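You operate a simulated robot arm through the tools that you are given. There is no shell and no other tool.

The job below is to be done with a simulated robot arm. You get a single attempt, and the scene is never put back.

TASK
Skim the orange cup and the blue cup, rinsing the spoon in between.
Fine: use the red spoon and the short glass, and stand the spoon back in it.

It is judged by the outcome, as a careful person would: the job done as asked, and still so three seconds after it is handed in. It fails if anything else is knocked over, pushed out of place, dropped, spilled or broken.

THE ROBOT
A 6-joint arm with a two-finger parallel gripper, fixed in place. Base frame: the origin is at the foot of the arm, x ahead of it, y to its left, z up; the work surface is at about z = 800. Readings come in mm, degrees, newtons and seconds.
With the tool pointing down near the work surface it reaches from about 280 to 640 mm from the base axis. Its first joint turns from -115.0 to 115.0 degrees. Payload 3.43 kg.
The tool frame sits at the grasp point between the pads (the TCP): z along the fingers, y along the line on which they close. The tips reach 34 mm beyond it. The gripper opens to 128 mm. The fingers are 24 mm wide and 12 mm thick; the gripper's body (48 by 130 mm) begins 96 mm behind the TCP.
Orientation is that of the tool frame in the base frame, as [roll, pitch, yaw] about the fixed x, y, z axes, in that order (R = Rz(yaw) Ry(pitch) Rx(roll)). With the fingers straight down and closing along the base's y, the tool's x points along the base's -x, its y along +y and its z along -z.

THE INTERFACE
- The arm moves only by the tool play_rows. Its argument "increments" is a list of rows, each an object of numbers (a shift or turn left out is 0, a gripper value left out holds the last): "rx", "ry", "rz": the turn, a rotation vector about the tool's x, y, z in units of 90 degrees (1.0 is 90 degrees); "tx", "ty", "tz": the shift along the tool's x, y, z in units of 400 mm (1.0 is 400 mm); "jaw": the gripper command, from -1 (fully open) to 1 (shut), values between in proportion. In form: [{"rx": .., "ry": .., "rz": .., "tx": .., "ty": .., "tz": .., "jaw": ..}, ...]. A call has 1 to 20 rows; each row is the pose to reach, as a shift and turn from the pose commanded when the call began, along the tool's axes at that moment. A call with a number of a shift or a turn outside -1 to 1 is refused whole. Rows are played at 5 a second. More than 50 mm and 8.6 degrees between two rows, or a gripper value outside its range, and nothing of the call is played. A pose out of reach is approached as far as the arm can. The call stops where the force on the tool passes 40 N (or 10 N more than at its start, if that is more) or the arm is blocked; 0.2 s more then pass. The fingers move at their own pace (about 153 mm/s each) and stop on an object; they squeeze with about 33 N. The grip force told is the motor's: it shows also when the fingers shut on nothing. Time passes only in rows, and 0.2 s behind the last, so rows that repeat a pose let the fingers close. The reply holds the time, the measured pose of the TCP, the force on the tool along the base axes, the opening and the grip force, in the units named above and with some noise, with the torque about the TCP (base axes, N m) and any sound that the robot's microphone picked up, and new pictures: "views" is both (left out), scene, wrist or none.
- Cameras (640 x 400 px; columns grow to the right, rows downward): "scene" is fixed at [399.3, -501.3, 1584]; the picture's right is [0.96, -0.29, 0.00], its down [-0.18, -0.58, -0.80] and it looks along [0.23, 0.76, -0.60] (base axes); focal length 309 px, centre (320, 200). "wrist" rides on the gripper at [76, -11, -160] in the tool frame; the picture's right is [0.15, 0.99, 0.00], its down [-0.88, 0.13, -0.46] and it looks along [-0.45, 0.07, 0.89] (tool axes); focal length 234 px, centre (320, 200). There is no depth. A picture from a camera that has moved, and an enlarged one, comes with that camera's place and axes in the base frame and with its lens.
- slide_trunk(by): slides the trunk up (or, below 0, down) by that many mm; the arm rides with it, the base frame stays. It gives what a move gives, with no picture.
- inspect(camera, box): a new picture of the part [left, top, right, bottom] of that camera's present view, enlarged. It takes no simulated time.
- close_job(): hands the job in; it is judged then, once.

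Nothing tells you positions but the pictures and the camera data. Unless the task says otherwise, let go and move clear before handing in.

The tools are called after ">>>" as a command line: name --argument value ..., lists and objects as JSON in quotes. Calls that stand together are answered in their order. play_rows: Moves the arm, as the interface text tells. Its arguments: {"type":"object","properties":{"increments":{"type":"array","items":{"type":"object","properties":{"rx":{"type":"number"},"ry":{"type":"number"},"rz":{"type":"number"},"tx":{"type":"number"},"ty":{"type":"number"},"tz":{"type":"number"},"jaw":{"type":"number"}}}},"views":{"type":"string","enum":["both","scene","wrist","none"]}},"required":["increments"]} The other tools are called the same way: slide_trunk (by) slides the trunk up or down; inspect (camera, box) takes an enlarged picture of a part of a camera's view; close_job () hands the job in.

At the start:

```text
clock: 0.0
eef_pos: [407.0, 177.7, 1256.8]
tcp_rot: [180.0, 0.0, -180.0]
wrist_force: [0.5, 0.2, 0.1]
ft_torque: [0.0, 0.01, 0.0]
finger_gap: 128.2
finger_force: 0.1
trunk travel left (down, up): [-900.0, 90.0]
```

scene: 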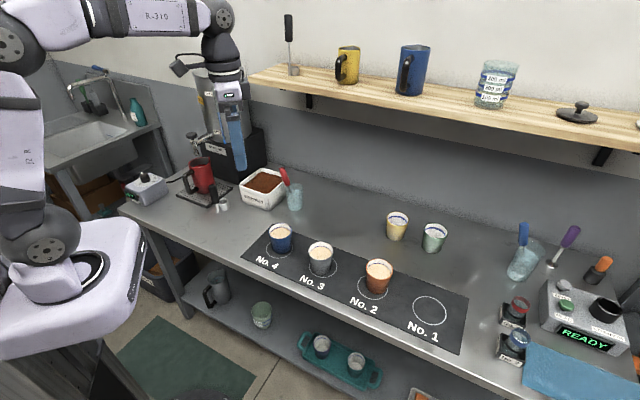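
wrist: 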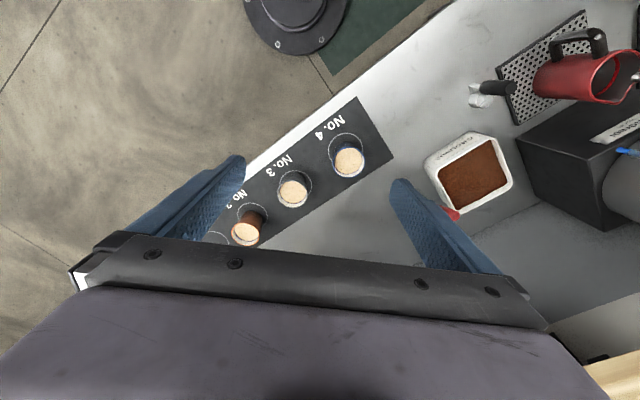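

I see a counter with three filled cups on a mat (blue on No. 4, grey on No. 3, orange on No. 2), and a red spoon standing in a short glass behind them. I'll look at the details before moving anything.

>>> inspect --camera "scene" --box '[230, 150, 330, 220]'

>>> inspect --camera "scene" --box '[240, 200, 470, 350]'

>>> inspect --camera "scene" --box '[480, 210, 640, 370]'

>>> inspect --camera "scene" --box '[110, 130, 250, 220]'

>>> inspect --camera "scene" --box '[180, 270, 400, 400]'

>>> inspect --camera "wrist" --box '[200, 90, 520, 290]'

```text
5.71 times, centred on (280, 185) of scene
camera zoom: at [399.3, -501.3, 1584.0], right [0.96, -0.29, 0.0], down [-0.18, -0.58, -0.8], along [0.23, 0.76, -0.6], focal length 1767 px, centre (549, 286)
```

zoom: 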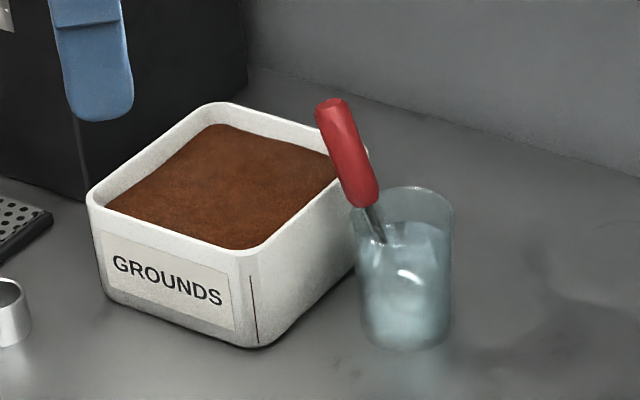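

```text
2.67 times, centred on (355, 275) of scene
camera zoom: at [399.3, -501.3, 1584.0], right [0.96, -0.29, 0.0], down [-0.18, -0.58, -0.8], along [0.23, 0.76, -0.6], focal length 824 px, centre (227, 0)
```

zoom: 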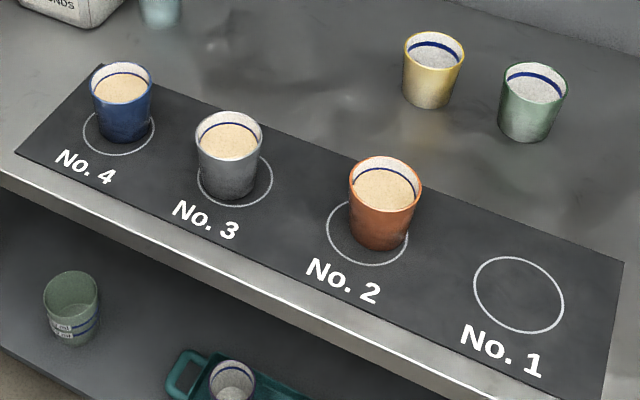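

```text
2.50 times, centred on (560, 290) of scene
camera zoom: at [399.3, -501.3, 1584.0], right [0.96, -0.29, 0.0], down [-0.18, -0.58, -0.8], along [0.23, 0.76, -0.6], focal length 773 px, centre (-280, -25)
```

zoom: 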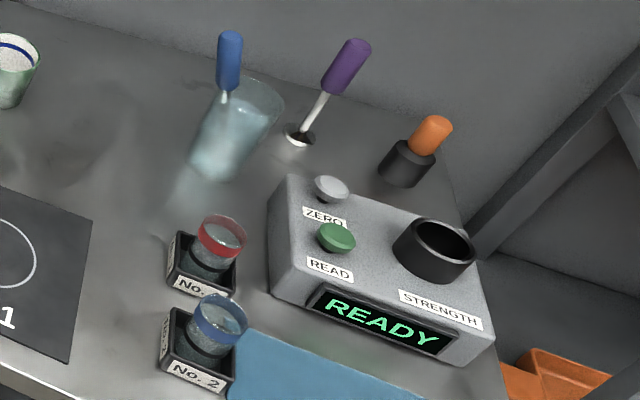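

```text
4.44 times, centred on (180, 175) of scene
camera zoom: at [399.3, -501.3, 1584.0], right [0.96, -0.29, 0.0], down [-0.18, -0.58, -0.8], along [0.23, 0.76, -0.6], focal length 1374 px, centre (942, 311)
```

zoom: 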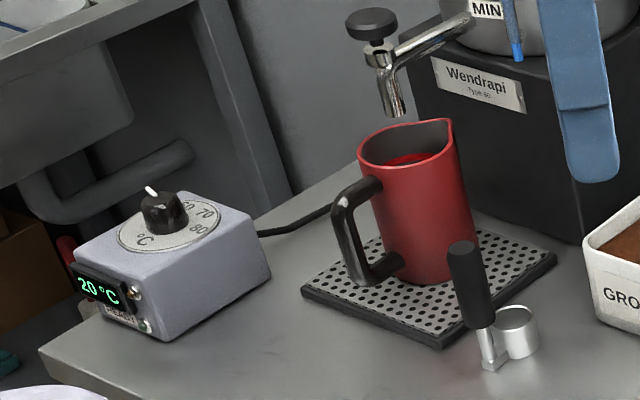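

```text
2.91 times, centred on (290, 335) of scene
camera zoom: at [399.3, -501.3, 1584.0], right [0.96, -0.29, 0.0], down [-0.18, -0.58, -0.8], along [0.23, 0.76, -0.6], focal length 899 px, centre (407, -193)
```

zoom: 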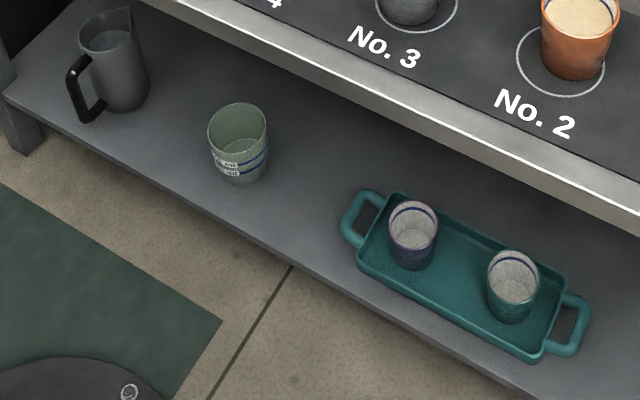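

```text
2.00 times, centred on (360, 190) of wrist
camera zoom: at [330.6, 165.7, 1416.9], right [-0.15, 0.99, 0.0], down [0.88, 0.13, 0.46], along [0.45, 0.07, -0.89], focal length 468 px, centre (240, 220)
```

zoom: 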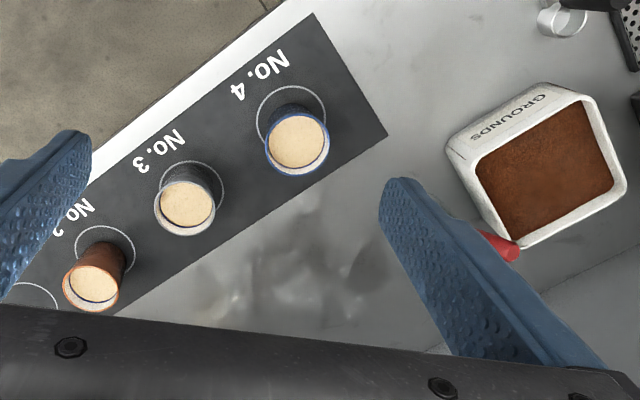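

The red spoon stands in the glass at about (585, 472), leaning toward +y. The cups lie along a 45° line, blue near (490, 255), grey near (590, 128) and orange near (738, 8). I need a closer look at the shelf edge and the spoon before I approach.

>>> inspect --camera "wrist" --box '[480, 200, 640, 400]'

>>> inspect --camera "scene" --box '[230, 40, 390, 140]'

>>> inspect --camera "scene" --box '[0, 0, 240, 150]'

>>> inspect --camera "scene" --box '[350, 240, 410, 310]'

>>> inspect --camera "scene" --box '[270, 160, 320, 215]'

```text
2.00 times, centred on (560, 300) of wrist
camera zoom: at [330.6, 165.7, 1416.9], right [-0.15, 0.99, 0.0], down [0.88, 0.13, 0.46], along [0.45, 0.07, -0.89], focal length 468 px, centre (-160, 0)
```

zoom: 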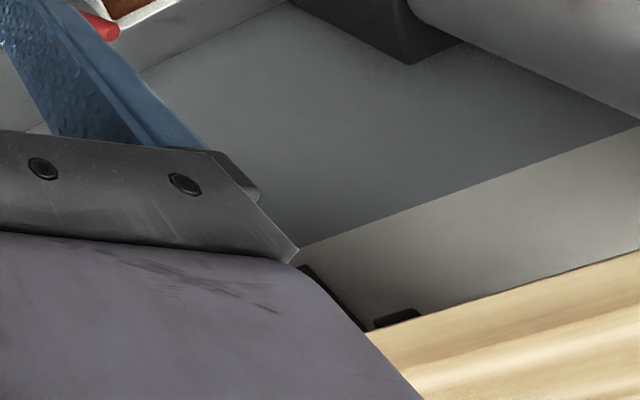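

```text
4.00 times, centred on (310, 90) of scene
camera zoom: at [399.3, -501.3, 1584.0], right [0.96, -0.29, 0.0], down [-0.18, -0.58, -0.8], along [0.23, 0.76, -0.6], focal length 1237 px, centre (360, 640)
```

zoom: 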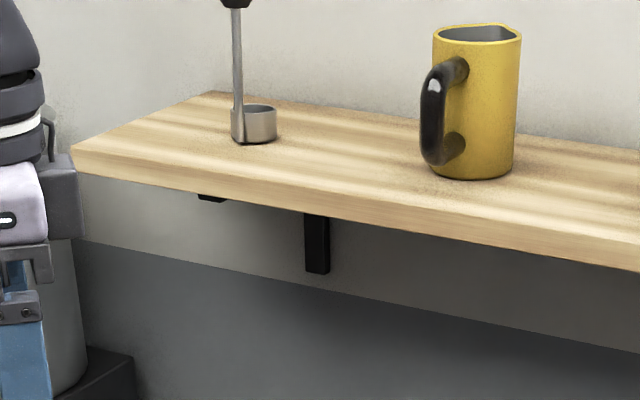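

```text
2.67 times, centred on (120, 75) of scene
camera zoom: at [399.3, -501.3, 1584.0], right [0.96, -0.29, 0.0], down [-0.18, -0.58, -0.8], along [0.23, 0.76, -0.6], focal length 824 px, centre (853, 533)
```

zoom: 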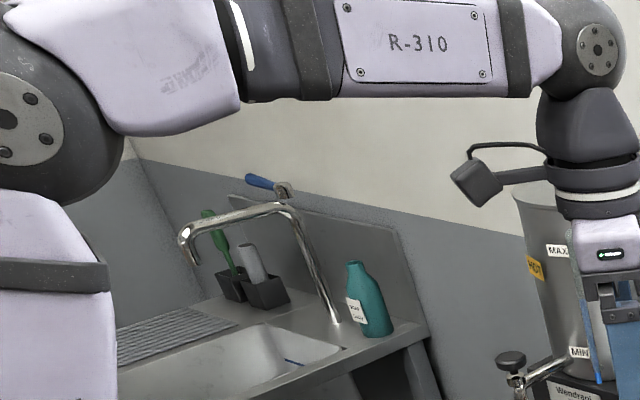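

```text
5.71 times, centred on (380, 275) of scene
camera zoom: at [399.3, -501.3, 1584.0], right [0.96, -0.29, 0.0], down [-0.18, -0.58, -0.8], along [0.23, 0.76, -0.6], focal length 1767 px, centre (-23, -229)
```

zoom: 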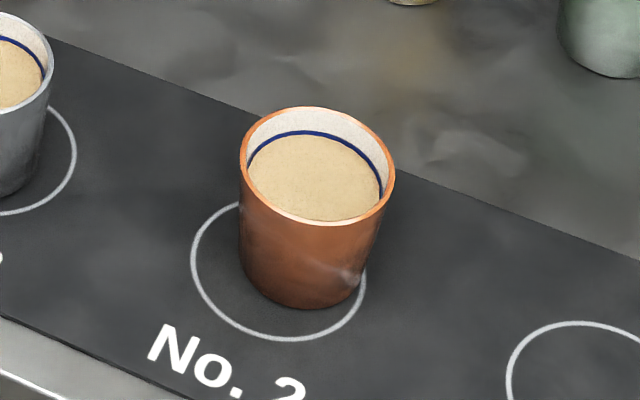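

```text
7.27 times, centred on (295, 188) of scene
camera zoom: at [399.3, -501.3, 1584.0], right [0.96, -0.29, 0.0], down [-0.18, -0.58, -0.8], along [0.23, 0.76, -0.6], focal length 2248 px, centre (502, 291)
```

zoom: 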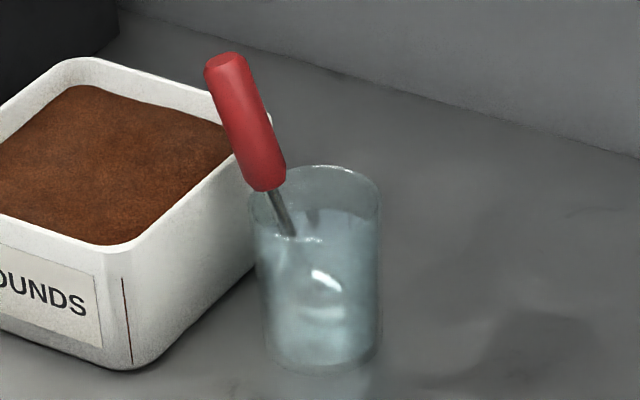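

The shelf edge is roughly 800 mm out at z≈1250, so the gripper has to stay in front of it and below it. I'll first swing the tool to face the glass from a safe height and look at the spoon with the wrist camera.

>>> play_rows --increments '[{"tx": -0.009, "ty": 0.054, "tz": 0.033, "rz": -0.054, "jaw": -1}, {"tx": -0.0175, "ty": 0.109, "tz": 0.067, "rz": -0.108}, {"tx": -0.026, "ty": 0.163, "tz": 0.1, "rz": -0.162}, {"tx": -0.035, "ty": 0.2175, "tz": 0.134, "rz": -0.216}, {"tx": -0.044, "ty": 0.272, "tz": 0.167, "rz": -0.27}, {"tx": -0.0525, "ty": 0.326, "tz": 0.2, "rz": -0.325}, {"tx": -0.061, "ty": 0.381, "tz": 0.234, "rz": -0.379}, {"tx": -0.07, "ty": 0.435, "tz": 0.2675, "rz": -0.433}, {"tx": -0.07, "ty": 0.435, "tz": 0.2675, "rz": -0.433}]' --views "both"

```text
clock: 2.0
eef_pos: [433.2, 351.0, 1150.0]
tcp_rot: [179.9, 0.2, -140.9]
wrist_force: [-0.5, 0.4, 0.7]
ft_torque: [0.02, -0.01, 0.02]
finger_gap: 128.2
finger_force: 0.0
trunk travel left (down, up): [-900.0, 90.0]
camera wrist: at [382.2, 294.2, 1310.0], right [-0.74, 0.68, 0.0], down [0.6, 0.66, 0.46], along [0.31, 0.34, -0.89], focal length 234 px, centre (320, 200)
```

scene: 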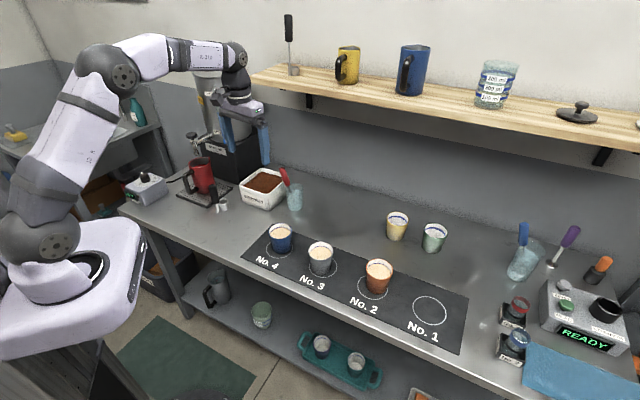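
wrist: 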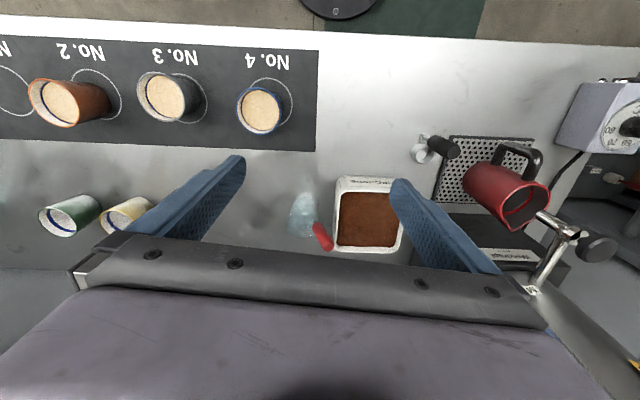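

>>> inspect --camera "wrist" --box '[270, 160, 350, 260]'

>>> inspect --camera "scene" --box '[230, 130, 330, 220]'

>>> inspect --camera "wrist" --box '[20, 60, 300, 140]'

```text
4.00 times, centred on (310, 210) of wrist
camera zoom: at [382.2, 294.2, 1310.0], right [-0.74, 0.68, 0.0], down [0.6, 0.66, 0.46], along [0.31, 0.34, -0.89], focal length 937 px, centre (360, 160)
```

zoom: 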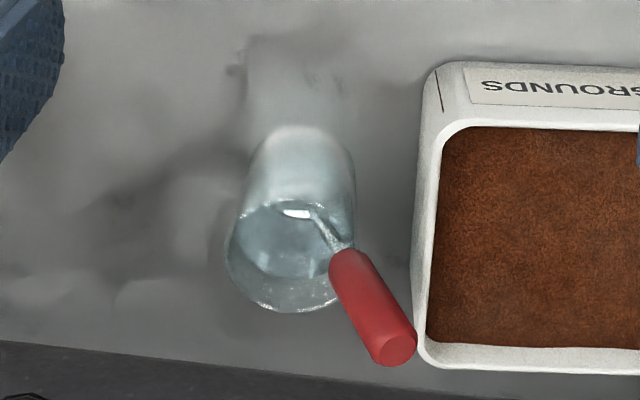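

```text
4.44 times, centred on (280, 175) of scene
camera zoom: at [399.3, -501.3, 1584.0], right [0.96, -0.29, 0.0], down [-0.18, -0.58, -0.8], along [0.23, 0.76, -0.6], focal length 1374 px, centre (498, 311)
```

zoom: 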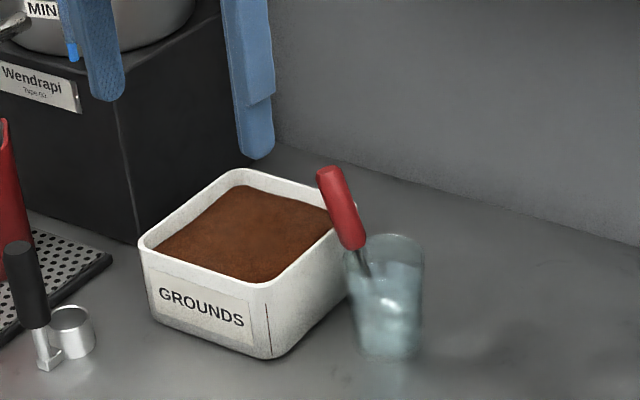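

```text
2.29 times, centred on (160, 100) of wrist
camera zoom: at [382.2, 294.2, 1310.0], right [-0.74, 0.68, 0.0], down [0.6, 0.66, 0.46], along [0.31, 0.34, -0.89], focal length 535 px, centre (686, 429)
```

zoom: 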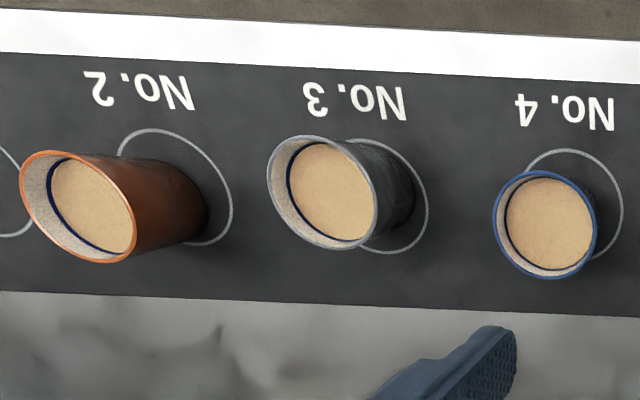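

The glass axis is near (586, 467), with the rim at about z=900. The red handle runs from (553, 507, 968) down to (568, 486, 900), a lean of about 21°. I'll move to a pre-grasp pose tilted to match that lean, with the jaws partly open.

>>> play_rows --increments '[{"tx": -0.0393, "ty": 0.0212, "tz": 0.0391, "rx": 0.028, "ry": -0.0481, "rz": -0.0088, "jaw": 0.1}, {"tx": -0.0787, "ty": 0.0423, "tz": 0.0783, "rx": 0.0559, "ry": -0.0961, "rz": -0.0177, "jaw": 0.1}, {"tx": -0.118, "ty": 0.0635, "tz": 0.1174, "rx": 0.0839, "ry": -0.1442, "rz": -0.0265, "jaw": 0.1}, {"tx": -0.1574, "ty": 0.0846, "tz": 0.1565, "rx": 0.1119, "ry": -0.1923, "rz": -0.0353, "jaw": 0.1}, {"tx": -0.1967, "ty": 0.1058, "tz": 0.1956, "rx": 0.1398, "ry": -0.2403, "rz": -0.0441, "jaw": 0.1}, {"tx": -0.236, "ty": 0.1269, "tz": 0.2348, "rx": 0.1678, "ry": -0.2884, "rz": -0.053, "jaw": 0.1}, {"tx": -0.2754, "ty": 0.1481, "tz": 0.2739, "rx": 0.1957, "ry": -0.3364, "rz": -0.0618, "jaw": 0.1}, {"tx": -0.3147, "ty": 0.1692, "tz": 0.313, "rx": 0.2237, "ry": -0.3845, "rz": -0.0706, "jaw": 0.1}, {"tx": -0.3147, "ty": 0.1692, "tz": 0.313, "rx": 0.2237, "ry": -0.3845, "rz": -0.0706, "jaw": 0.1}]' --views "both"

```text
clock: 4.0
eef_pos: [488.8, 483.7, 1024.3]
tcp_rot: [-155.1, 32.5, -127.1]
wrist_force: [-0.4, -0.3, -0.1]
ft_torque: [0.03, -0.04, 0.0]
finger_gap: 57.7
finger_force: 0.2
trunk travel left (down, up): [-900.0, 90.0]
camera wrist: at [356.8, 402.1, 1110.5], right [-0.66, 0.62, -0.43], down [0.08, 0.63, 0.78], along [0.75, 0.47, -0.46], focal length 234 px, centre (320, 200)
```

scene: 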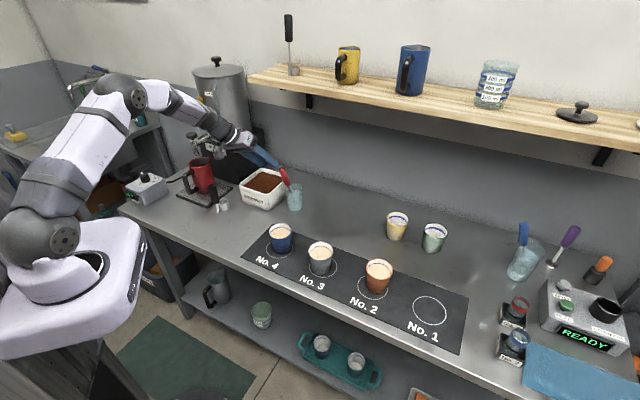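
wrist: 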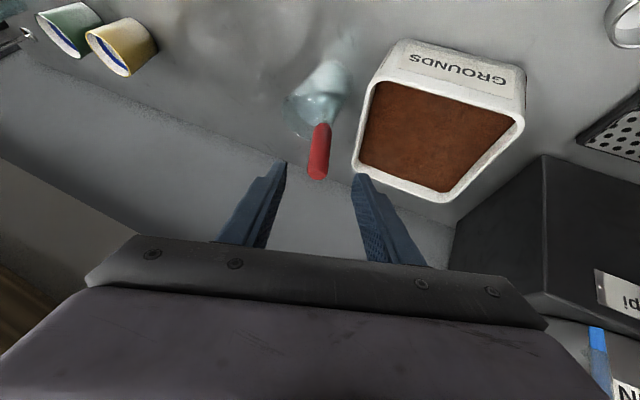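

The handle sits centred between the fingertips in the wrist view. I'll advance along the tool axis until it lies between the pads, and check before closing.

>>> play_rows --increments '[{"tz": 0.046, "ty": -0.001, "jaw": 0.1}, {"tz": 0.092, "ty": -0.002, "jaw": 0.1}, {"tz": 0.138, "ty": -0.003, "tx": 0.001, "jaw": 0.1}, {"tz": 0.184, "ty": -0.004, "tx": 0.002, "jaw": 0.1}, {"tz": 0.23, "ty": -0.0043, "tx": 0.002, "jaw": 0.1}, {"tz": 0.274, "ty": -0.0043, "tx": 0.002, "jaw": 0.1}, {"tz": 0.274, "ty": -0.0043, "tx": 0.002, "jaw": 0.1}]' --views "both"

>>> inspect --camera "wrist" --box '[220, 60, 420, 260]'

>>> inspect --camera "scene" --box '[230, 130, 330, 220]'

```text
clock: 5.6
eef_pos: [557.3, 497.2, 939.6]
tcp_rot: [-155.0, 32.4, -127.1]
wrist_force: [0.2, -0.3, -0.1]
ft_torque: [0.0, -0.02, 0.03]
finger_gap: 57.8
finger_force: 0.1
trunk travel left (down, up): [-900.0, 90.0]
camera wrist: at [426.3, 414.3, 1026.8], right [-0.66, 0.62, -0.43], down [0.08, 0.63, 0.78], along [0.75, 0.47, -0.46], focal length 234 px, centre (320, 200)
```

scene: 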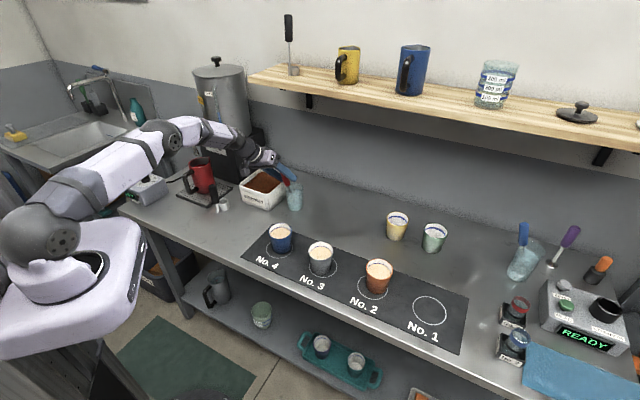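
wrist: 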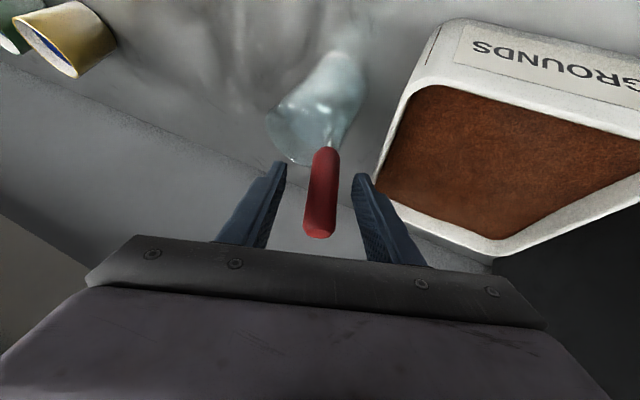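

```text
2.00 times, centred on (320, 160) of wrist
camera zoom: at [426.3, 414.3, 1026.8], right [-0.66, 0.62, -0.43], down [0.08, 0.63, 0.78], along [0.75, 0.47, -0.46], focal length 468 px, centre (320, 280)
```

zoom: 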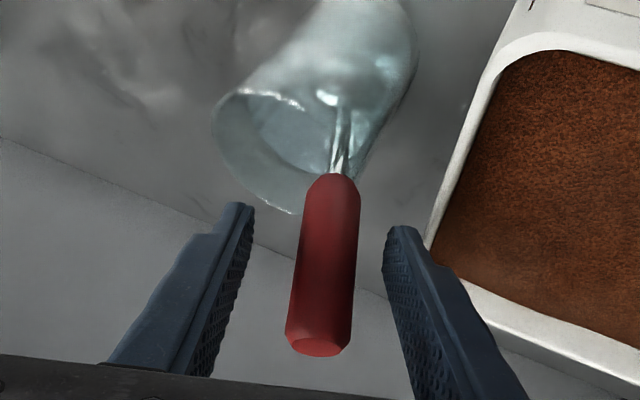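

```text
4.44 times, centred on (280, 175) of scene
camera zoom: at [399.3, -501.3, 1584.0], right [0.96, -0.29, 0.0], down [-0.18, -0.58, -0.8], along [0.23, 0.76, -0.6], focal length 1374 px, centre (498, 311)
```

zoom: 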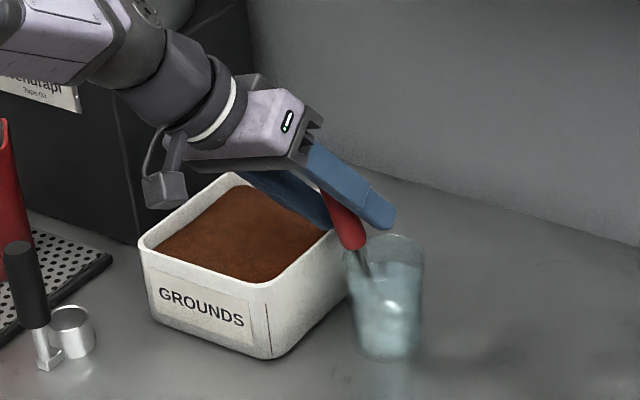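

The handle is between the pads and lined up. I'll close on it gently.

>>> play_rows --increments '[{"jaw": 0.2}, {"jaw": 0.3}, {"jaw": 0.4}, {"jaw": 0.5}, {"jaw": 0.6}, {"jaw": 0.7}, {"jaw": 0.8}, {"jaw": 1.0}, {"jaw": 1.0}]' --views "both"

>>> inspect --camera "wrist" --box '[220, 60, 420, 260]'

>>> inspect --camera "scene" --box '[230, 130, 330, 220]'

```text
clock: 7.6
eef_pos: [558.2, 496.7, 939.4]
tcp_rot: [-155.1, 32.5, -127.1]
wrist_force: [-0.5, 0.6, -0.3]
ft_torque: [-0.01, 0.08, 0.04]
finger_gap: 22.3
finger_force: 33.2
trunk travel left (down, up): [-900.0, 90.0]
camera wrist: at [426.3, 414.5, 1026.8], right [-0.66, 0.62, -0.43], down [0.08, 0.63, 0.77], along [0.75, 0.47, -0.46], focal length 234 px, centre (320, 200)
```

scene: 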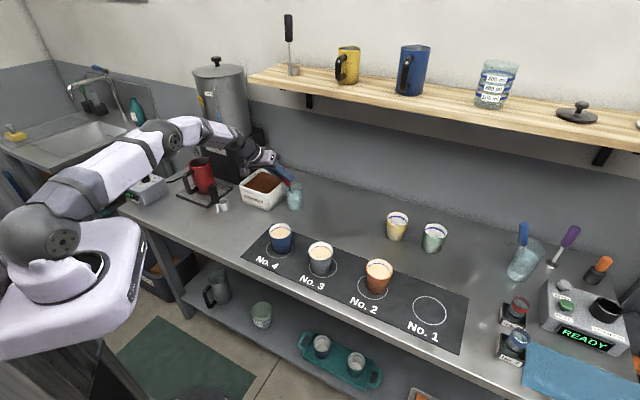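
wrist: 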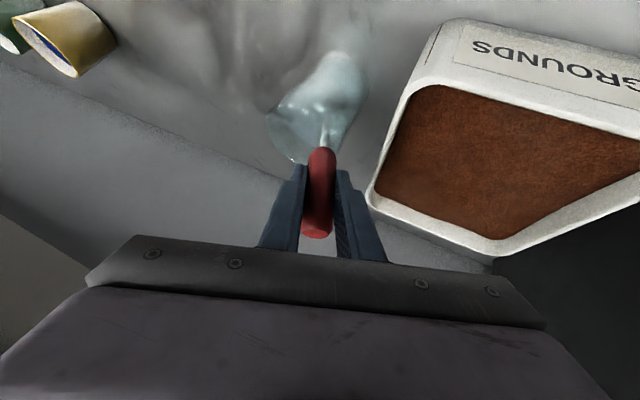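

```text
2.00 times, centred on (320, 160) of wrist
camera zoom: at [426.3, 414.5, 1026.8], right [-0.66, 0.62, -0.43], down [0.08, 0.63, 0.77], along [0.75, 0.47, -0.46], focal length 468 px, centre (320, 280)
```

zoom: 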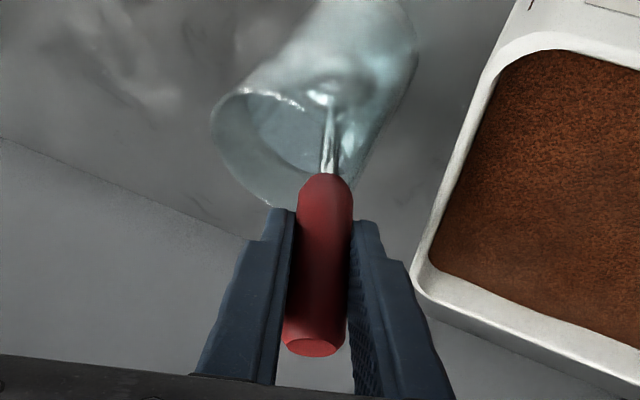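

```text
4.44 times, centred on (280, 175) of scene
camera zoom: at [399.3, -501.3, 1584.0], right [0.96, -0.29, 0.0], down [-0.18, -0.58, -0.8], along [0.23, 0.76, -0.6], focal length 1374 px, centre (498, 311)
```

zoom: 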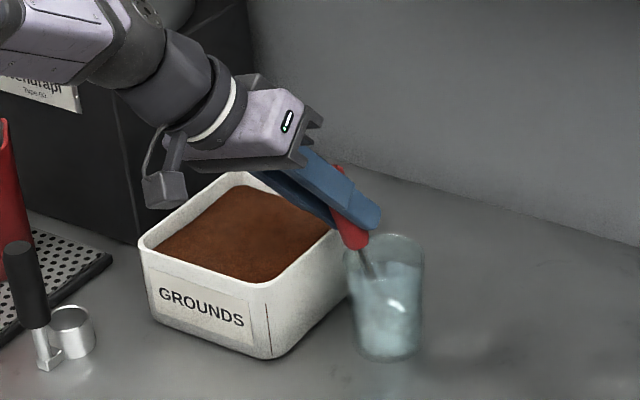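

The grip holds at 22.3 mm. I'll lift straight up, 30 mm first, and check the glass isn't dragged along.

>>> play_rows --increments '[{"tx": -0.0067, "ty": -0.0044, "tz": -0.0096}, {"tx": -0.0201, "ty": -0.0133, "tz": -0.0287}, {"tx": -0.0402, "ty": -0.0266, "tz": -0.0574}, {"tx": -0.0402, "ty": -0.0266, "tz": -0.0574}]' --views "both"

>>> inspect --camera "scene" --box '[230, 130, 330, 220]'

>>> inspect --camera "wrist" --box '[220, 60, 420, 260]'

```text
clock: 8.6
eef_pos: [558.0, 496.0, 971.1]
tcp_rot: [-155.1, 32.4, -127.2]
wrist_force: [0.3, 0.1, -0.7]
ft_torque: [0.0, 0.0, -0.03]
finger_gap: 22.3
finger_force: 33.1
trunk travel left (down, up): [-900.0, 90.0]
camera wrist: at [426.7, 415.1, 1056.8], right [-0.66, 0.62, -0.43], down [0.09, 0.63, 0.77], along [0.75, 0.47, -0.46], focal length 234 px, centre (320, 200)
```

scene: 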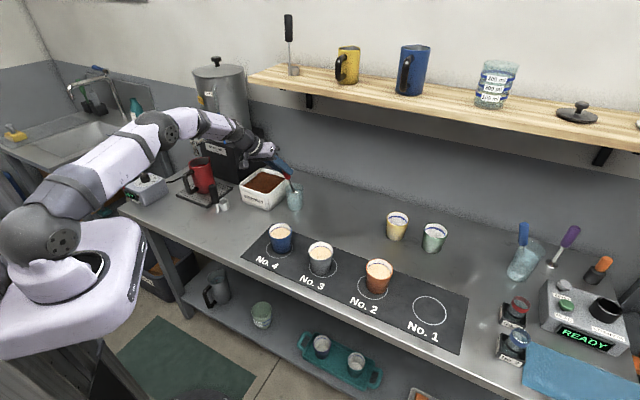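
wrist: 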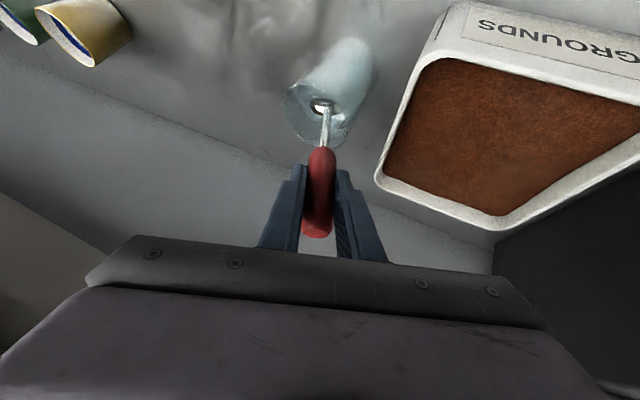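

```text
4.44 times, centred on (280, 175) of scene
camera zoom: at [399.3, -501.3, 1584.0], right [0.96, -0.29, 0.0], down [-0.18, -0.58, -0.8], along [0.23, 0.76, -0.6], focal length 1374 px, centre (498, 311)
```

zoom: 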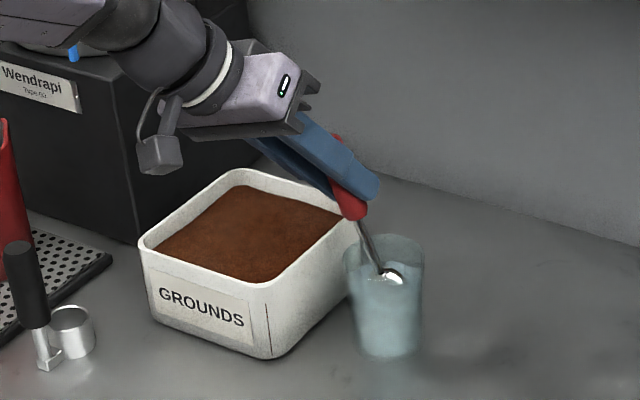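

```text
2.00 times, centred on (320, 160) of wrist
camera zoom: at [426.7, 415.1, 1056.8], right [-0.66, 0.62, -0.43], down [0.09, 0.63, 0.77], along [0.75, 0.47, -0.46], focal length 468 px, centre (320, 280)
```

zoom: 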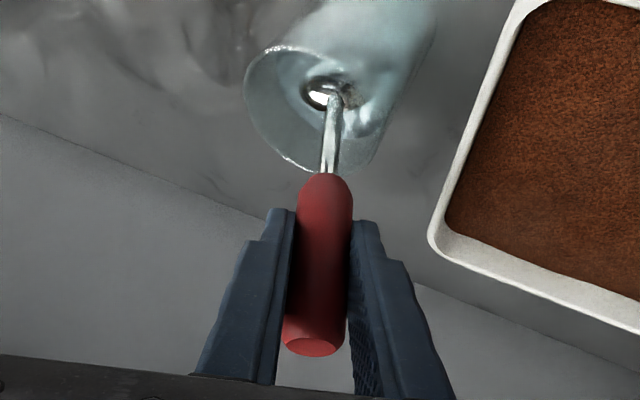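

The glass stayed put and the round bowl is just breaking the surface. I'll keep lifting until the spoon is clear of the glass.

>>> play_rows --increments '[{"tx": -0.0201, "ty": -0.0133, "tz": -0.0287}, {"tx": -0.0402, "ty": -0.0266, "tz": -0.0574}, {"tx": -0.0603, "ty": -0.0399, "tz": -0.0861}, {"tx": -0.0804, "ty": -0.0532, "tz": -0.1148}, {"tx": -0.1005, "ty": -0.0665, "tz": -0.1435}, {"tx": -0.1206, "ty": -0.0798, "tz": -0.1722}, {"tx": -0.134, "ty": -0.0888, "tz": -0.1915}, {"tx": -0.134, "ty": -0.0888, "tz": -0.1915}, {"tx": -0.134, "ty": -0.0888, "tz": -0.1915}]' --views "both"

>>> inspect --camera "scene" --box '[230, 120, 330, 220]'

>>> inspect --camera "wrist" --box '[220, 60, 420, 260]'

```text
clock: 10.6
eef_pos: [557.7, 496.7, 1071.1]
tcp_rot: [-155.1, 32.4, -127.1]
wrist_force: [0.6, -0.3, 0.2]
ft_torque: [0.01, 0.0, -0.02]
finger_gap: 22.1
finger_force: 33.2
trunk travel left (down, up): [-900.0, 90.0]
camera wrist: at [426.7, 415.6, 1157.1], right [-0.66, 0.62, -0.43], down [0.09, 0.63, 0.77], along [0.75, 0.47, -0.46], focal length 234 px, centre (320, 200)
```

scene: 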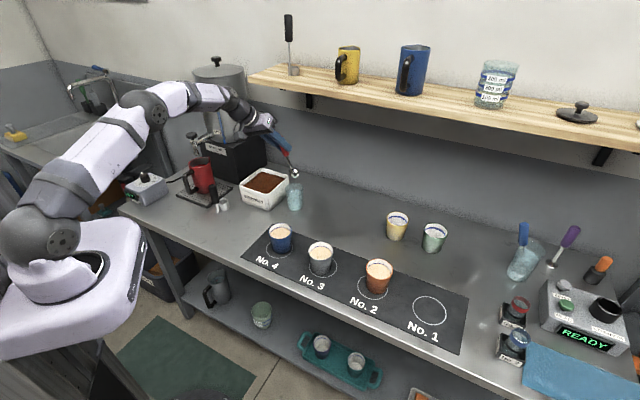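
wrist: 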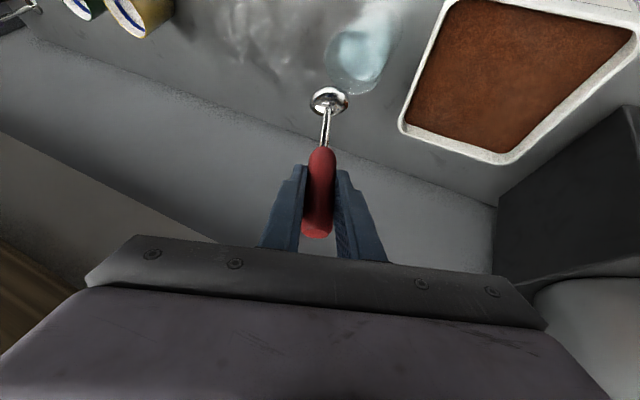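

```text
4.00 times, centred on (280, 170) of scene
camera zoom: at [399.3, -501.3, 1584.0], right [0.96, -0.29, 0.0], down [-0.18, -0.58, -0.8], along [0.23, 0.76, -0.6], focal length 1237 px, centre (480, 320)
```

zoom: 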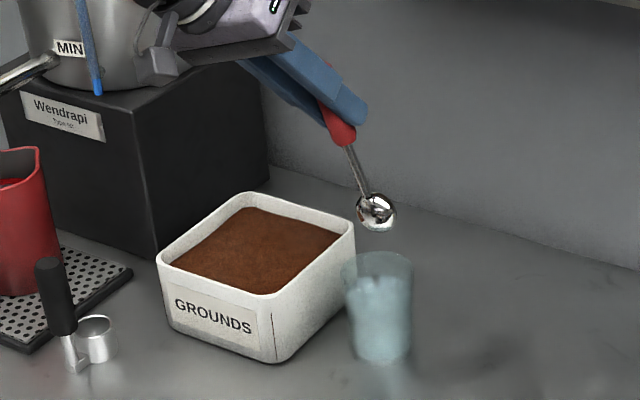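

```text
2.00 times, centred on (320, 160) of wrist
camera zoom: at [426.7, 415.6, 1157.1], right [-0.66, 0.62, -0.43], down [0.09, 0.63, 0.77], along [0.75, 0.47, -0.46], focal length 468 px, centre (320, 280)
```

zoom: 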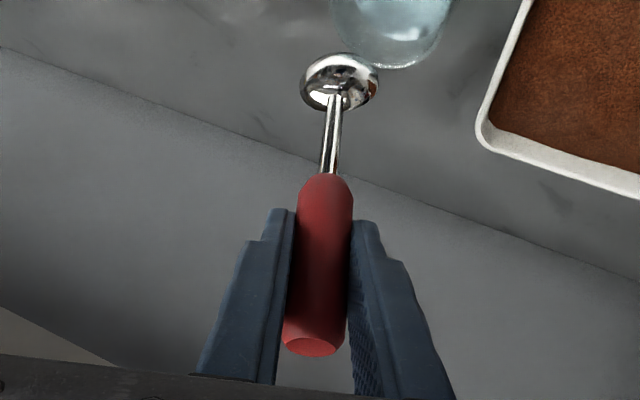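

>>> inspect --camera "scene" --box '[275, 145, 315, 180]'

>>> inspect --camera "wrist" --box '[290, 70, 370, 170]'

```text
11.43 times, centred on (295, 162) of scene
camera zoom: at [399.3, -501.3, 1584.0], right [0.96, -0.29, 0.0], down [-0.18, -0.58, -0.8], along [0.23, 0.76, -0.6], focal length 3533 px, centre (606, 629)
```

zoom: 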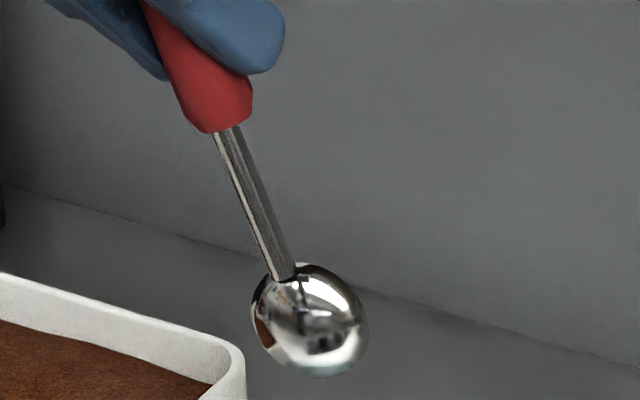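

```text
4.00 times, centred on (330, 120) of wrist
camera zoom: at [426.7, 415.6, 1157.1], right [-0.66, 0.62, -0.43], down [0.09, 0.63, 0.77], along [0.75, 0.47, -0.46], focal length 937 px, centre (280, 520)
```

zoom: 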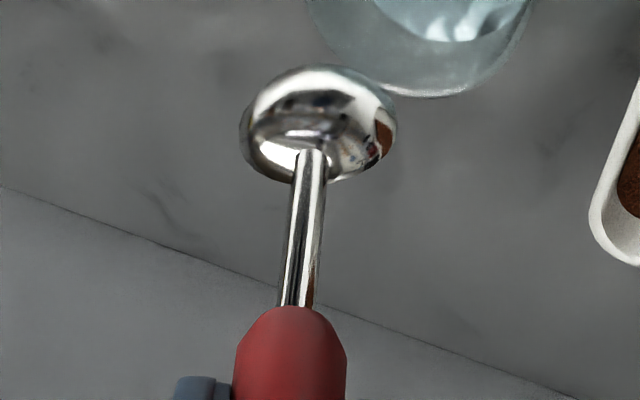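

>>> inspect --camera "wrist" --box '[306, 82, 354, 112]'

>>> inspect --camera "scene" --box '[287, 165, 303, 177]'

```text
13.33 times, centred on (330, 97) of wrist
camera zoom: at [426.7, 415.6, 1157.1], right [-0.66, 0.62, -0.43], down [0.09, 0.63, 0.77], along [0.75, 0.47, -0.46], focal length 3122 px, centre (187, 1573)
```

zoom: 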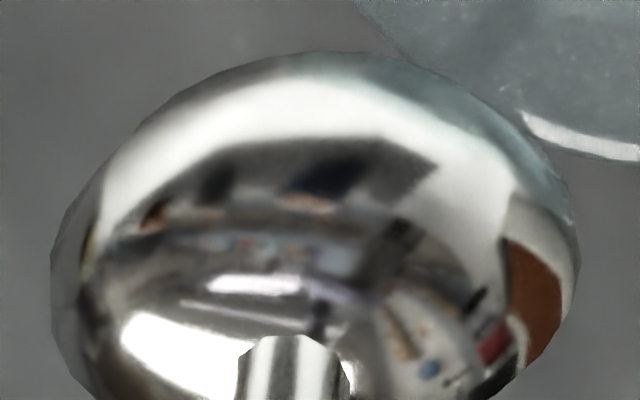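

```text
16.00 times, centred on (295, 171) of scene
camera zoom: at [399.3, -501.3, 1584.0], right [0.96, -0.29, 0.0], down [-0.18, -0.58, -0.8], along [0.23, 0.76, -0.6], focal length 4947 px, centre (720, 664)
```

zoom: 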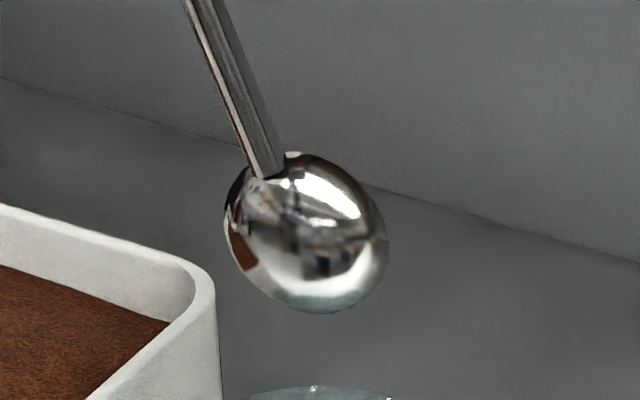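

The spoon is clear of the glass and hangs firmly, with the bowl about 115 mm beyond the TCP. I'll carry it along a line behind the cups toward a hover over the orange cup, in two legs, while turning the tool to tilt outward.

>>> play_rows --increments '[{"tx": 0.0139, "ty": -0.0205, "tz": 0.0008, "rx": 0.0036, "ry": -0.0048, "rz": 0.0088}, {"tx": 0.0417, "ty": -0.0616, "tz": 0.0024, "rx": 0.0107, "ry": -0.0145, "rz": 0.0265}, {"tx": 0.0765, "ty": -0.1129, "tz": 0.0045, "rx": 0.0195, "ry": -0.0266, "rz": 0.0485}, {"tx": 0.1113, "ty": -0.1642, "tz": 0.0065, "rx": 0.0284, "ry": -0.0386, "rz": 0.0706}, {"tx": 0.1461, "ty": -0.2155, "tz": 0.0085, "rx": 0.0373, "ry": -0.0507, "rz": 0.0926}, {"tx": 0.1808, "ty": -0.2668, "tz": 0.0105, "rx": 0.0462, "ry": -0.0628, "rz": 0.1147}, {"tx": 0.2156, "ty": -0.3181, "tz": 0.0126, "rx": 0.0551, "ry": -0.0748, "rz": 0.1367}, {"tx": 0.2504, "ty": -0.3694, "tz": 0.0146, "rx": 0.0639, "ry": -0.0869, "rz": 0.1588}, {"tx": 0.2852, "ty": -0.4207, "tz": 0.0166, "rx": 0.0728, "ry": -0.099, "rz": 0.1808}, {"tx": 0.3199, "ty": -0.472, "tz": 0.0186, "rx": 0.0817, "ry": -0.111, "rz": 0.2029}, {"tx": 0.3547, "ty": -0.5233, "tz": 0.0207, "rx": 0.0906, "ry": -0.1231, "rz": 0.2249}, {"tx": 0.3825, "ty": -0.5643, "tz": 0.0223, "rx": 0.0977, "ry": -0.1328, "rz": 0.2426}]' --views "both"

```text
clock: 13.2
eef_pos: [617.2, 230.1, 1062.9]
tcp_rot: [-160.8, 52.0, -148.4]
wrist_force: [-0.7, -0.4, -0.5]
ft_torque: [0.01, -0.03, -0.01]
finger_gap: 22.2
finger_force: 33.4
trunk travel left (down, up): [-900.0, 90.0]
camera wrist: at [454.1, 176.6, 1098.2], right [-0.35, 0.88, -0.32], down [0.06, 0.36, 0.93], along [0.94, 0.31, -0.18], focal length 234 px, centre (320, 200)
```

scene: 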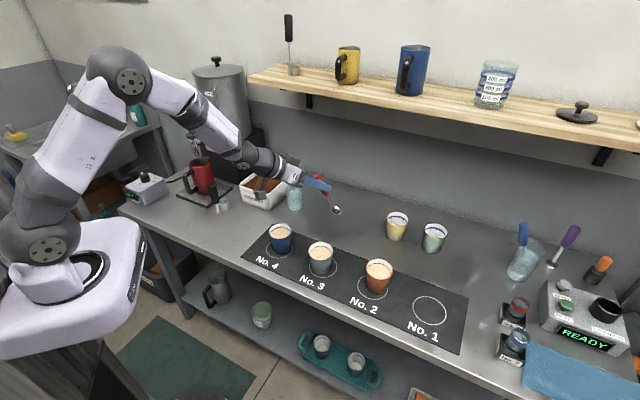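
wrist: 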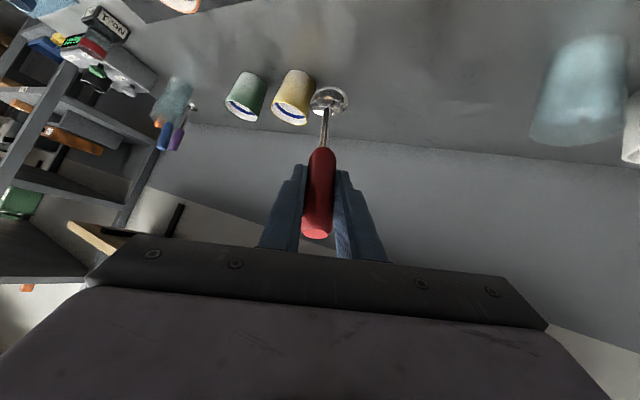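

>>> inspect --camera "scene" --box '[305, 175, 355, 220]'

>>> play_rows --increments '[{"tx": 0.0056, "ty": -0.0241, "tz": 0.0022, "rx": 0.0036, "ry": -0.0048, "rz": 0.0088}, {"tx": 0.0196, "ty": -0.0842, "tz": 0.0078, "rx": 0.0124, "ry": -0.0169, "rz": 0.0309}, {"tx": 0.0335, "ty": -0.1444, "tz": 0.0133, "rx": 0.0213, "ry": -0.029, "rz": 0.0529}, {"tx": 0.0475, "ty": -0.2046, "tz": 0.0189, "rx": 0.0302, "ry": -0.041, "rz": 0.075}, {"tx": 0.0615, "ty": -0.2647, "tz": 0.0244, "rx": 0.0391, "ry": -0.0531, "rz": 0.097}, {"tx": 0.0754, "ty": -0.3249, "tz": 0.0299, "rx": 0.048, "ry": -0.0652, "rz": 0.1191}, {"tx": 0.0894, "ty": -0.3851, "tz": 0.0355, "rx": 0.0568, "ry": -0.0772, "rz": 0.1411}, {"tx": 0.1034, "ty": -0.4452, "tz": 0.041, "rx": 0.0657, "ry": -0.0893, "rz": 0.1632}, {"tx": 0.1173, "ty": -0.5054, "tz": 0.0466, "rx": 0.0746, "ry": -0.1014, "rz": 0.1852}, {"tx": 0.1257, "ty": -0.5415, "tz": 0.0499, "rx": 0.0799, "ry": -0.1086, "rz": 0.1985}, {"tx": 0.1257, "ty": -0.5415, "tz": 0.0499, "rx": 0.0799, "ry": -0.1086, "rz": 0.1985}]' --views "both"

```text
8.89 times, centred on (330, 198) of scene
camera zoom: at [399.3, -501.3, 1584.0], right [0.96, -0.29, 0.0], down [-0.18, -0.58, -0.8], along [0.23, 0.76, -0.6], focal length 2748 px, centre (231, 222)
```

zoom: 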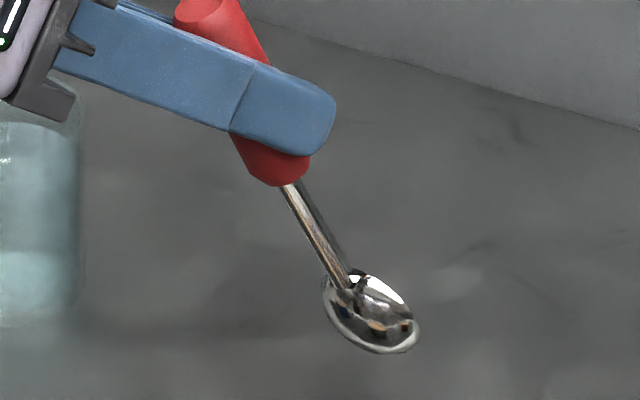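

```text
clock: 15.6
eef_pos: [661.9, 62.7, 1057.1]
tcp_rot: [180.0, 64.9, 178.7]
wrist_force: [-0.3, -0.6, -1.2]
ft_torque: [-0.01, -0.01, -0.05]
finger_gap: 22.0
finger_force: 32.9
out of reach, approached as far as the arm can: row 7, 8, 9, 10, 11
trunk travel left (down, up): [-900.0, 90.0]
camera wrist: at [487.3, 54.2, 1056.0], right [-0.04, 0.99, -0.13], down [-0.04, 0.13, 0.99], along [1.0, 0.04, 0.03], focal length 234 px, centre (320, 200)
```

scene: 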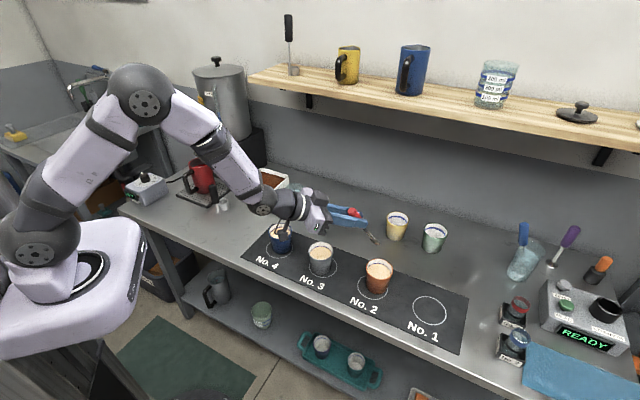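
wrist: 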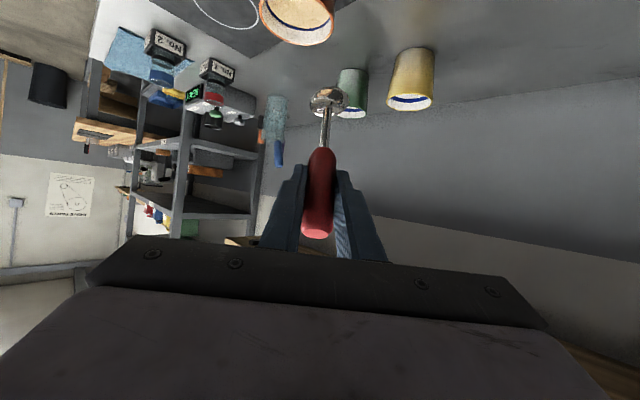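

The zoom shows the bowl is a real concave one. The tool stopped about 50 mm short of the orange cup because the last rows were out of reach at that tilt. I'll ease the tilt back and see whether the rest of the travel becomes reachable.

>>> play_rows --increments '[{"ty": 0.1, "ry": 0.04, "tx": -0.01, "tz": -0.005}, {"ty": 0.08, "ry": 0.08, "tx": -0.0227, "tz": -0.0106}, {"ty": 0.06, "ry": 0.12, "tx": -0.0227, "tz": -0.0106}, {"ty": 0.04, "ry": 0.16, "tx": -0.0227, "tz": -0.0106}, {"ty": 0.02, "ry": 0.2, "tx": -0.0227, "tz": -0.0106}, {"ty": 0.0, "ry": 0.222, "tx": -0.0227, "tz": -0.0106}, {"ty": 0.0, "ry": 0.222, "tx": -0.0227, "tz": -0.0106}]' --views "both"

>>> inspect --camera "scene" --box '[330, 190, 420, 260]'

```text
clock: 17.2
eef_pos: [662.5, 61.6, 1066.7]
tcp_rot: [179.8, 45.0, -178.9]
wrist_force: [-0.6, -0.8, -1.1]
ft_torque: [0.01, 0.01, -0.04]
finger_gap: 22.1
finger_force: 32.9
trunk travel left (down, up): [-900.0, 90.0]
camera wrist: at [497.6, 46.5, 1126.7], right [-0.12, 0.99, -0.1], down [0.3, 0.14, 0.94], along [0.95, 0.08, -0.31], focal length 234 px, centre (320, 200)
```

scene: 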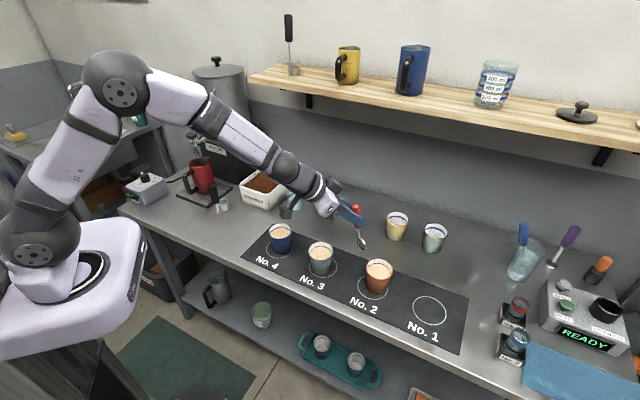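
wrist: 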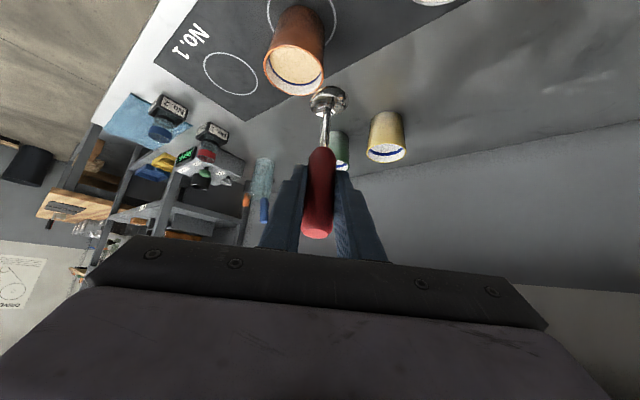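

```text
5.71 times, centred on (375, 225) of scene
camera zoom: at [399.3, -501.3, 1584.0], right [0.96, -0.29, 0.0], down [-0.18, -0.58, -0.8], along [0.23, 0.76, -0.6], focal length 1767 px, centre (6, 57)
```

zoom: 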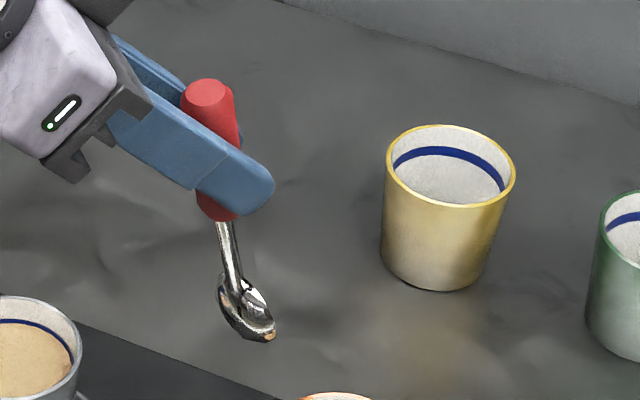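

>>> inspect --camera "scene" --box '[352, 224, 376, 254]'

>>> inspect --camera "wrist" --box '[295, 75, 365, 135]'

```text
13.33 times, centred on (364, 239) of scene
camera zoom: at [399.3, -501.3, 1584.0], right [0.96, -0.29, 0.0], down [-0.18, -0.58, -0.8], along [0.23, 0.76, -0.6], focal length 4122 px, centre (-267, -320)
```

zoom: 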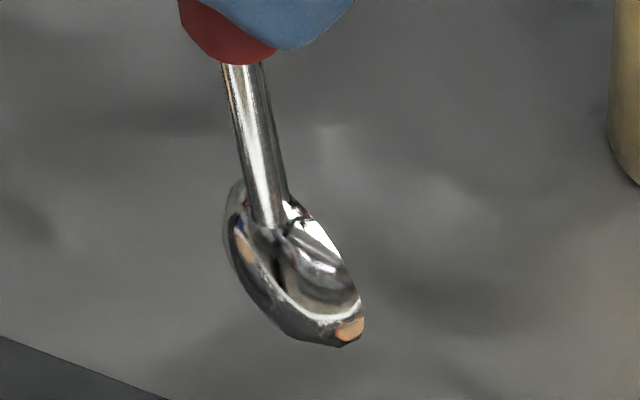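

```text
6.67 times, centred on (330, 105) of wrist
camera zoom: at [497.6, 46.5, 1126.7], right [-0.12, 0.99, -0.1], down [0.3, 0.14, 0.94], along [0.95, 0.08, -0.31], focal length 1561 px, centre (253, 833)
```

zoom: 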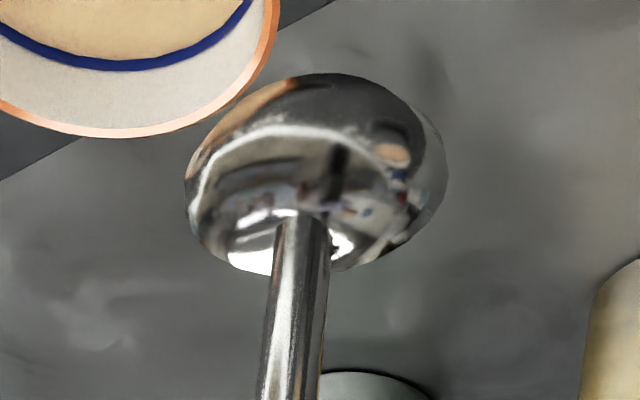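

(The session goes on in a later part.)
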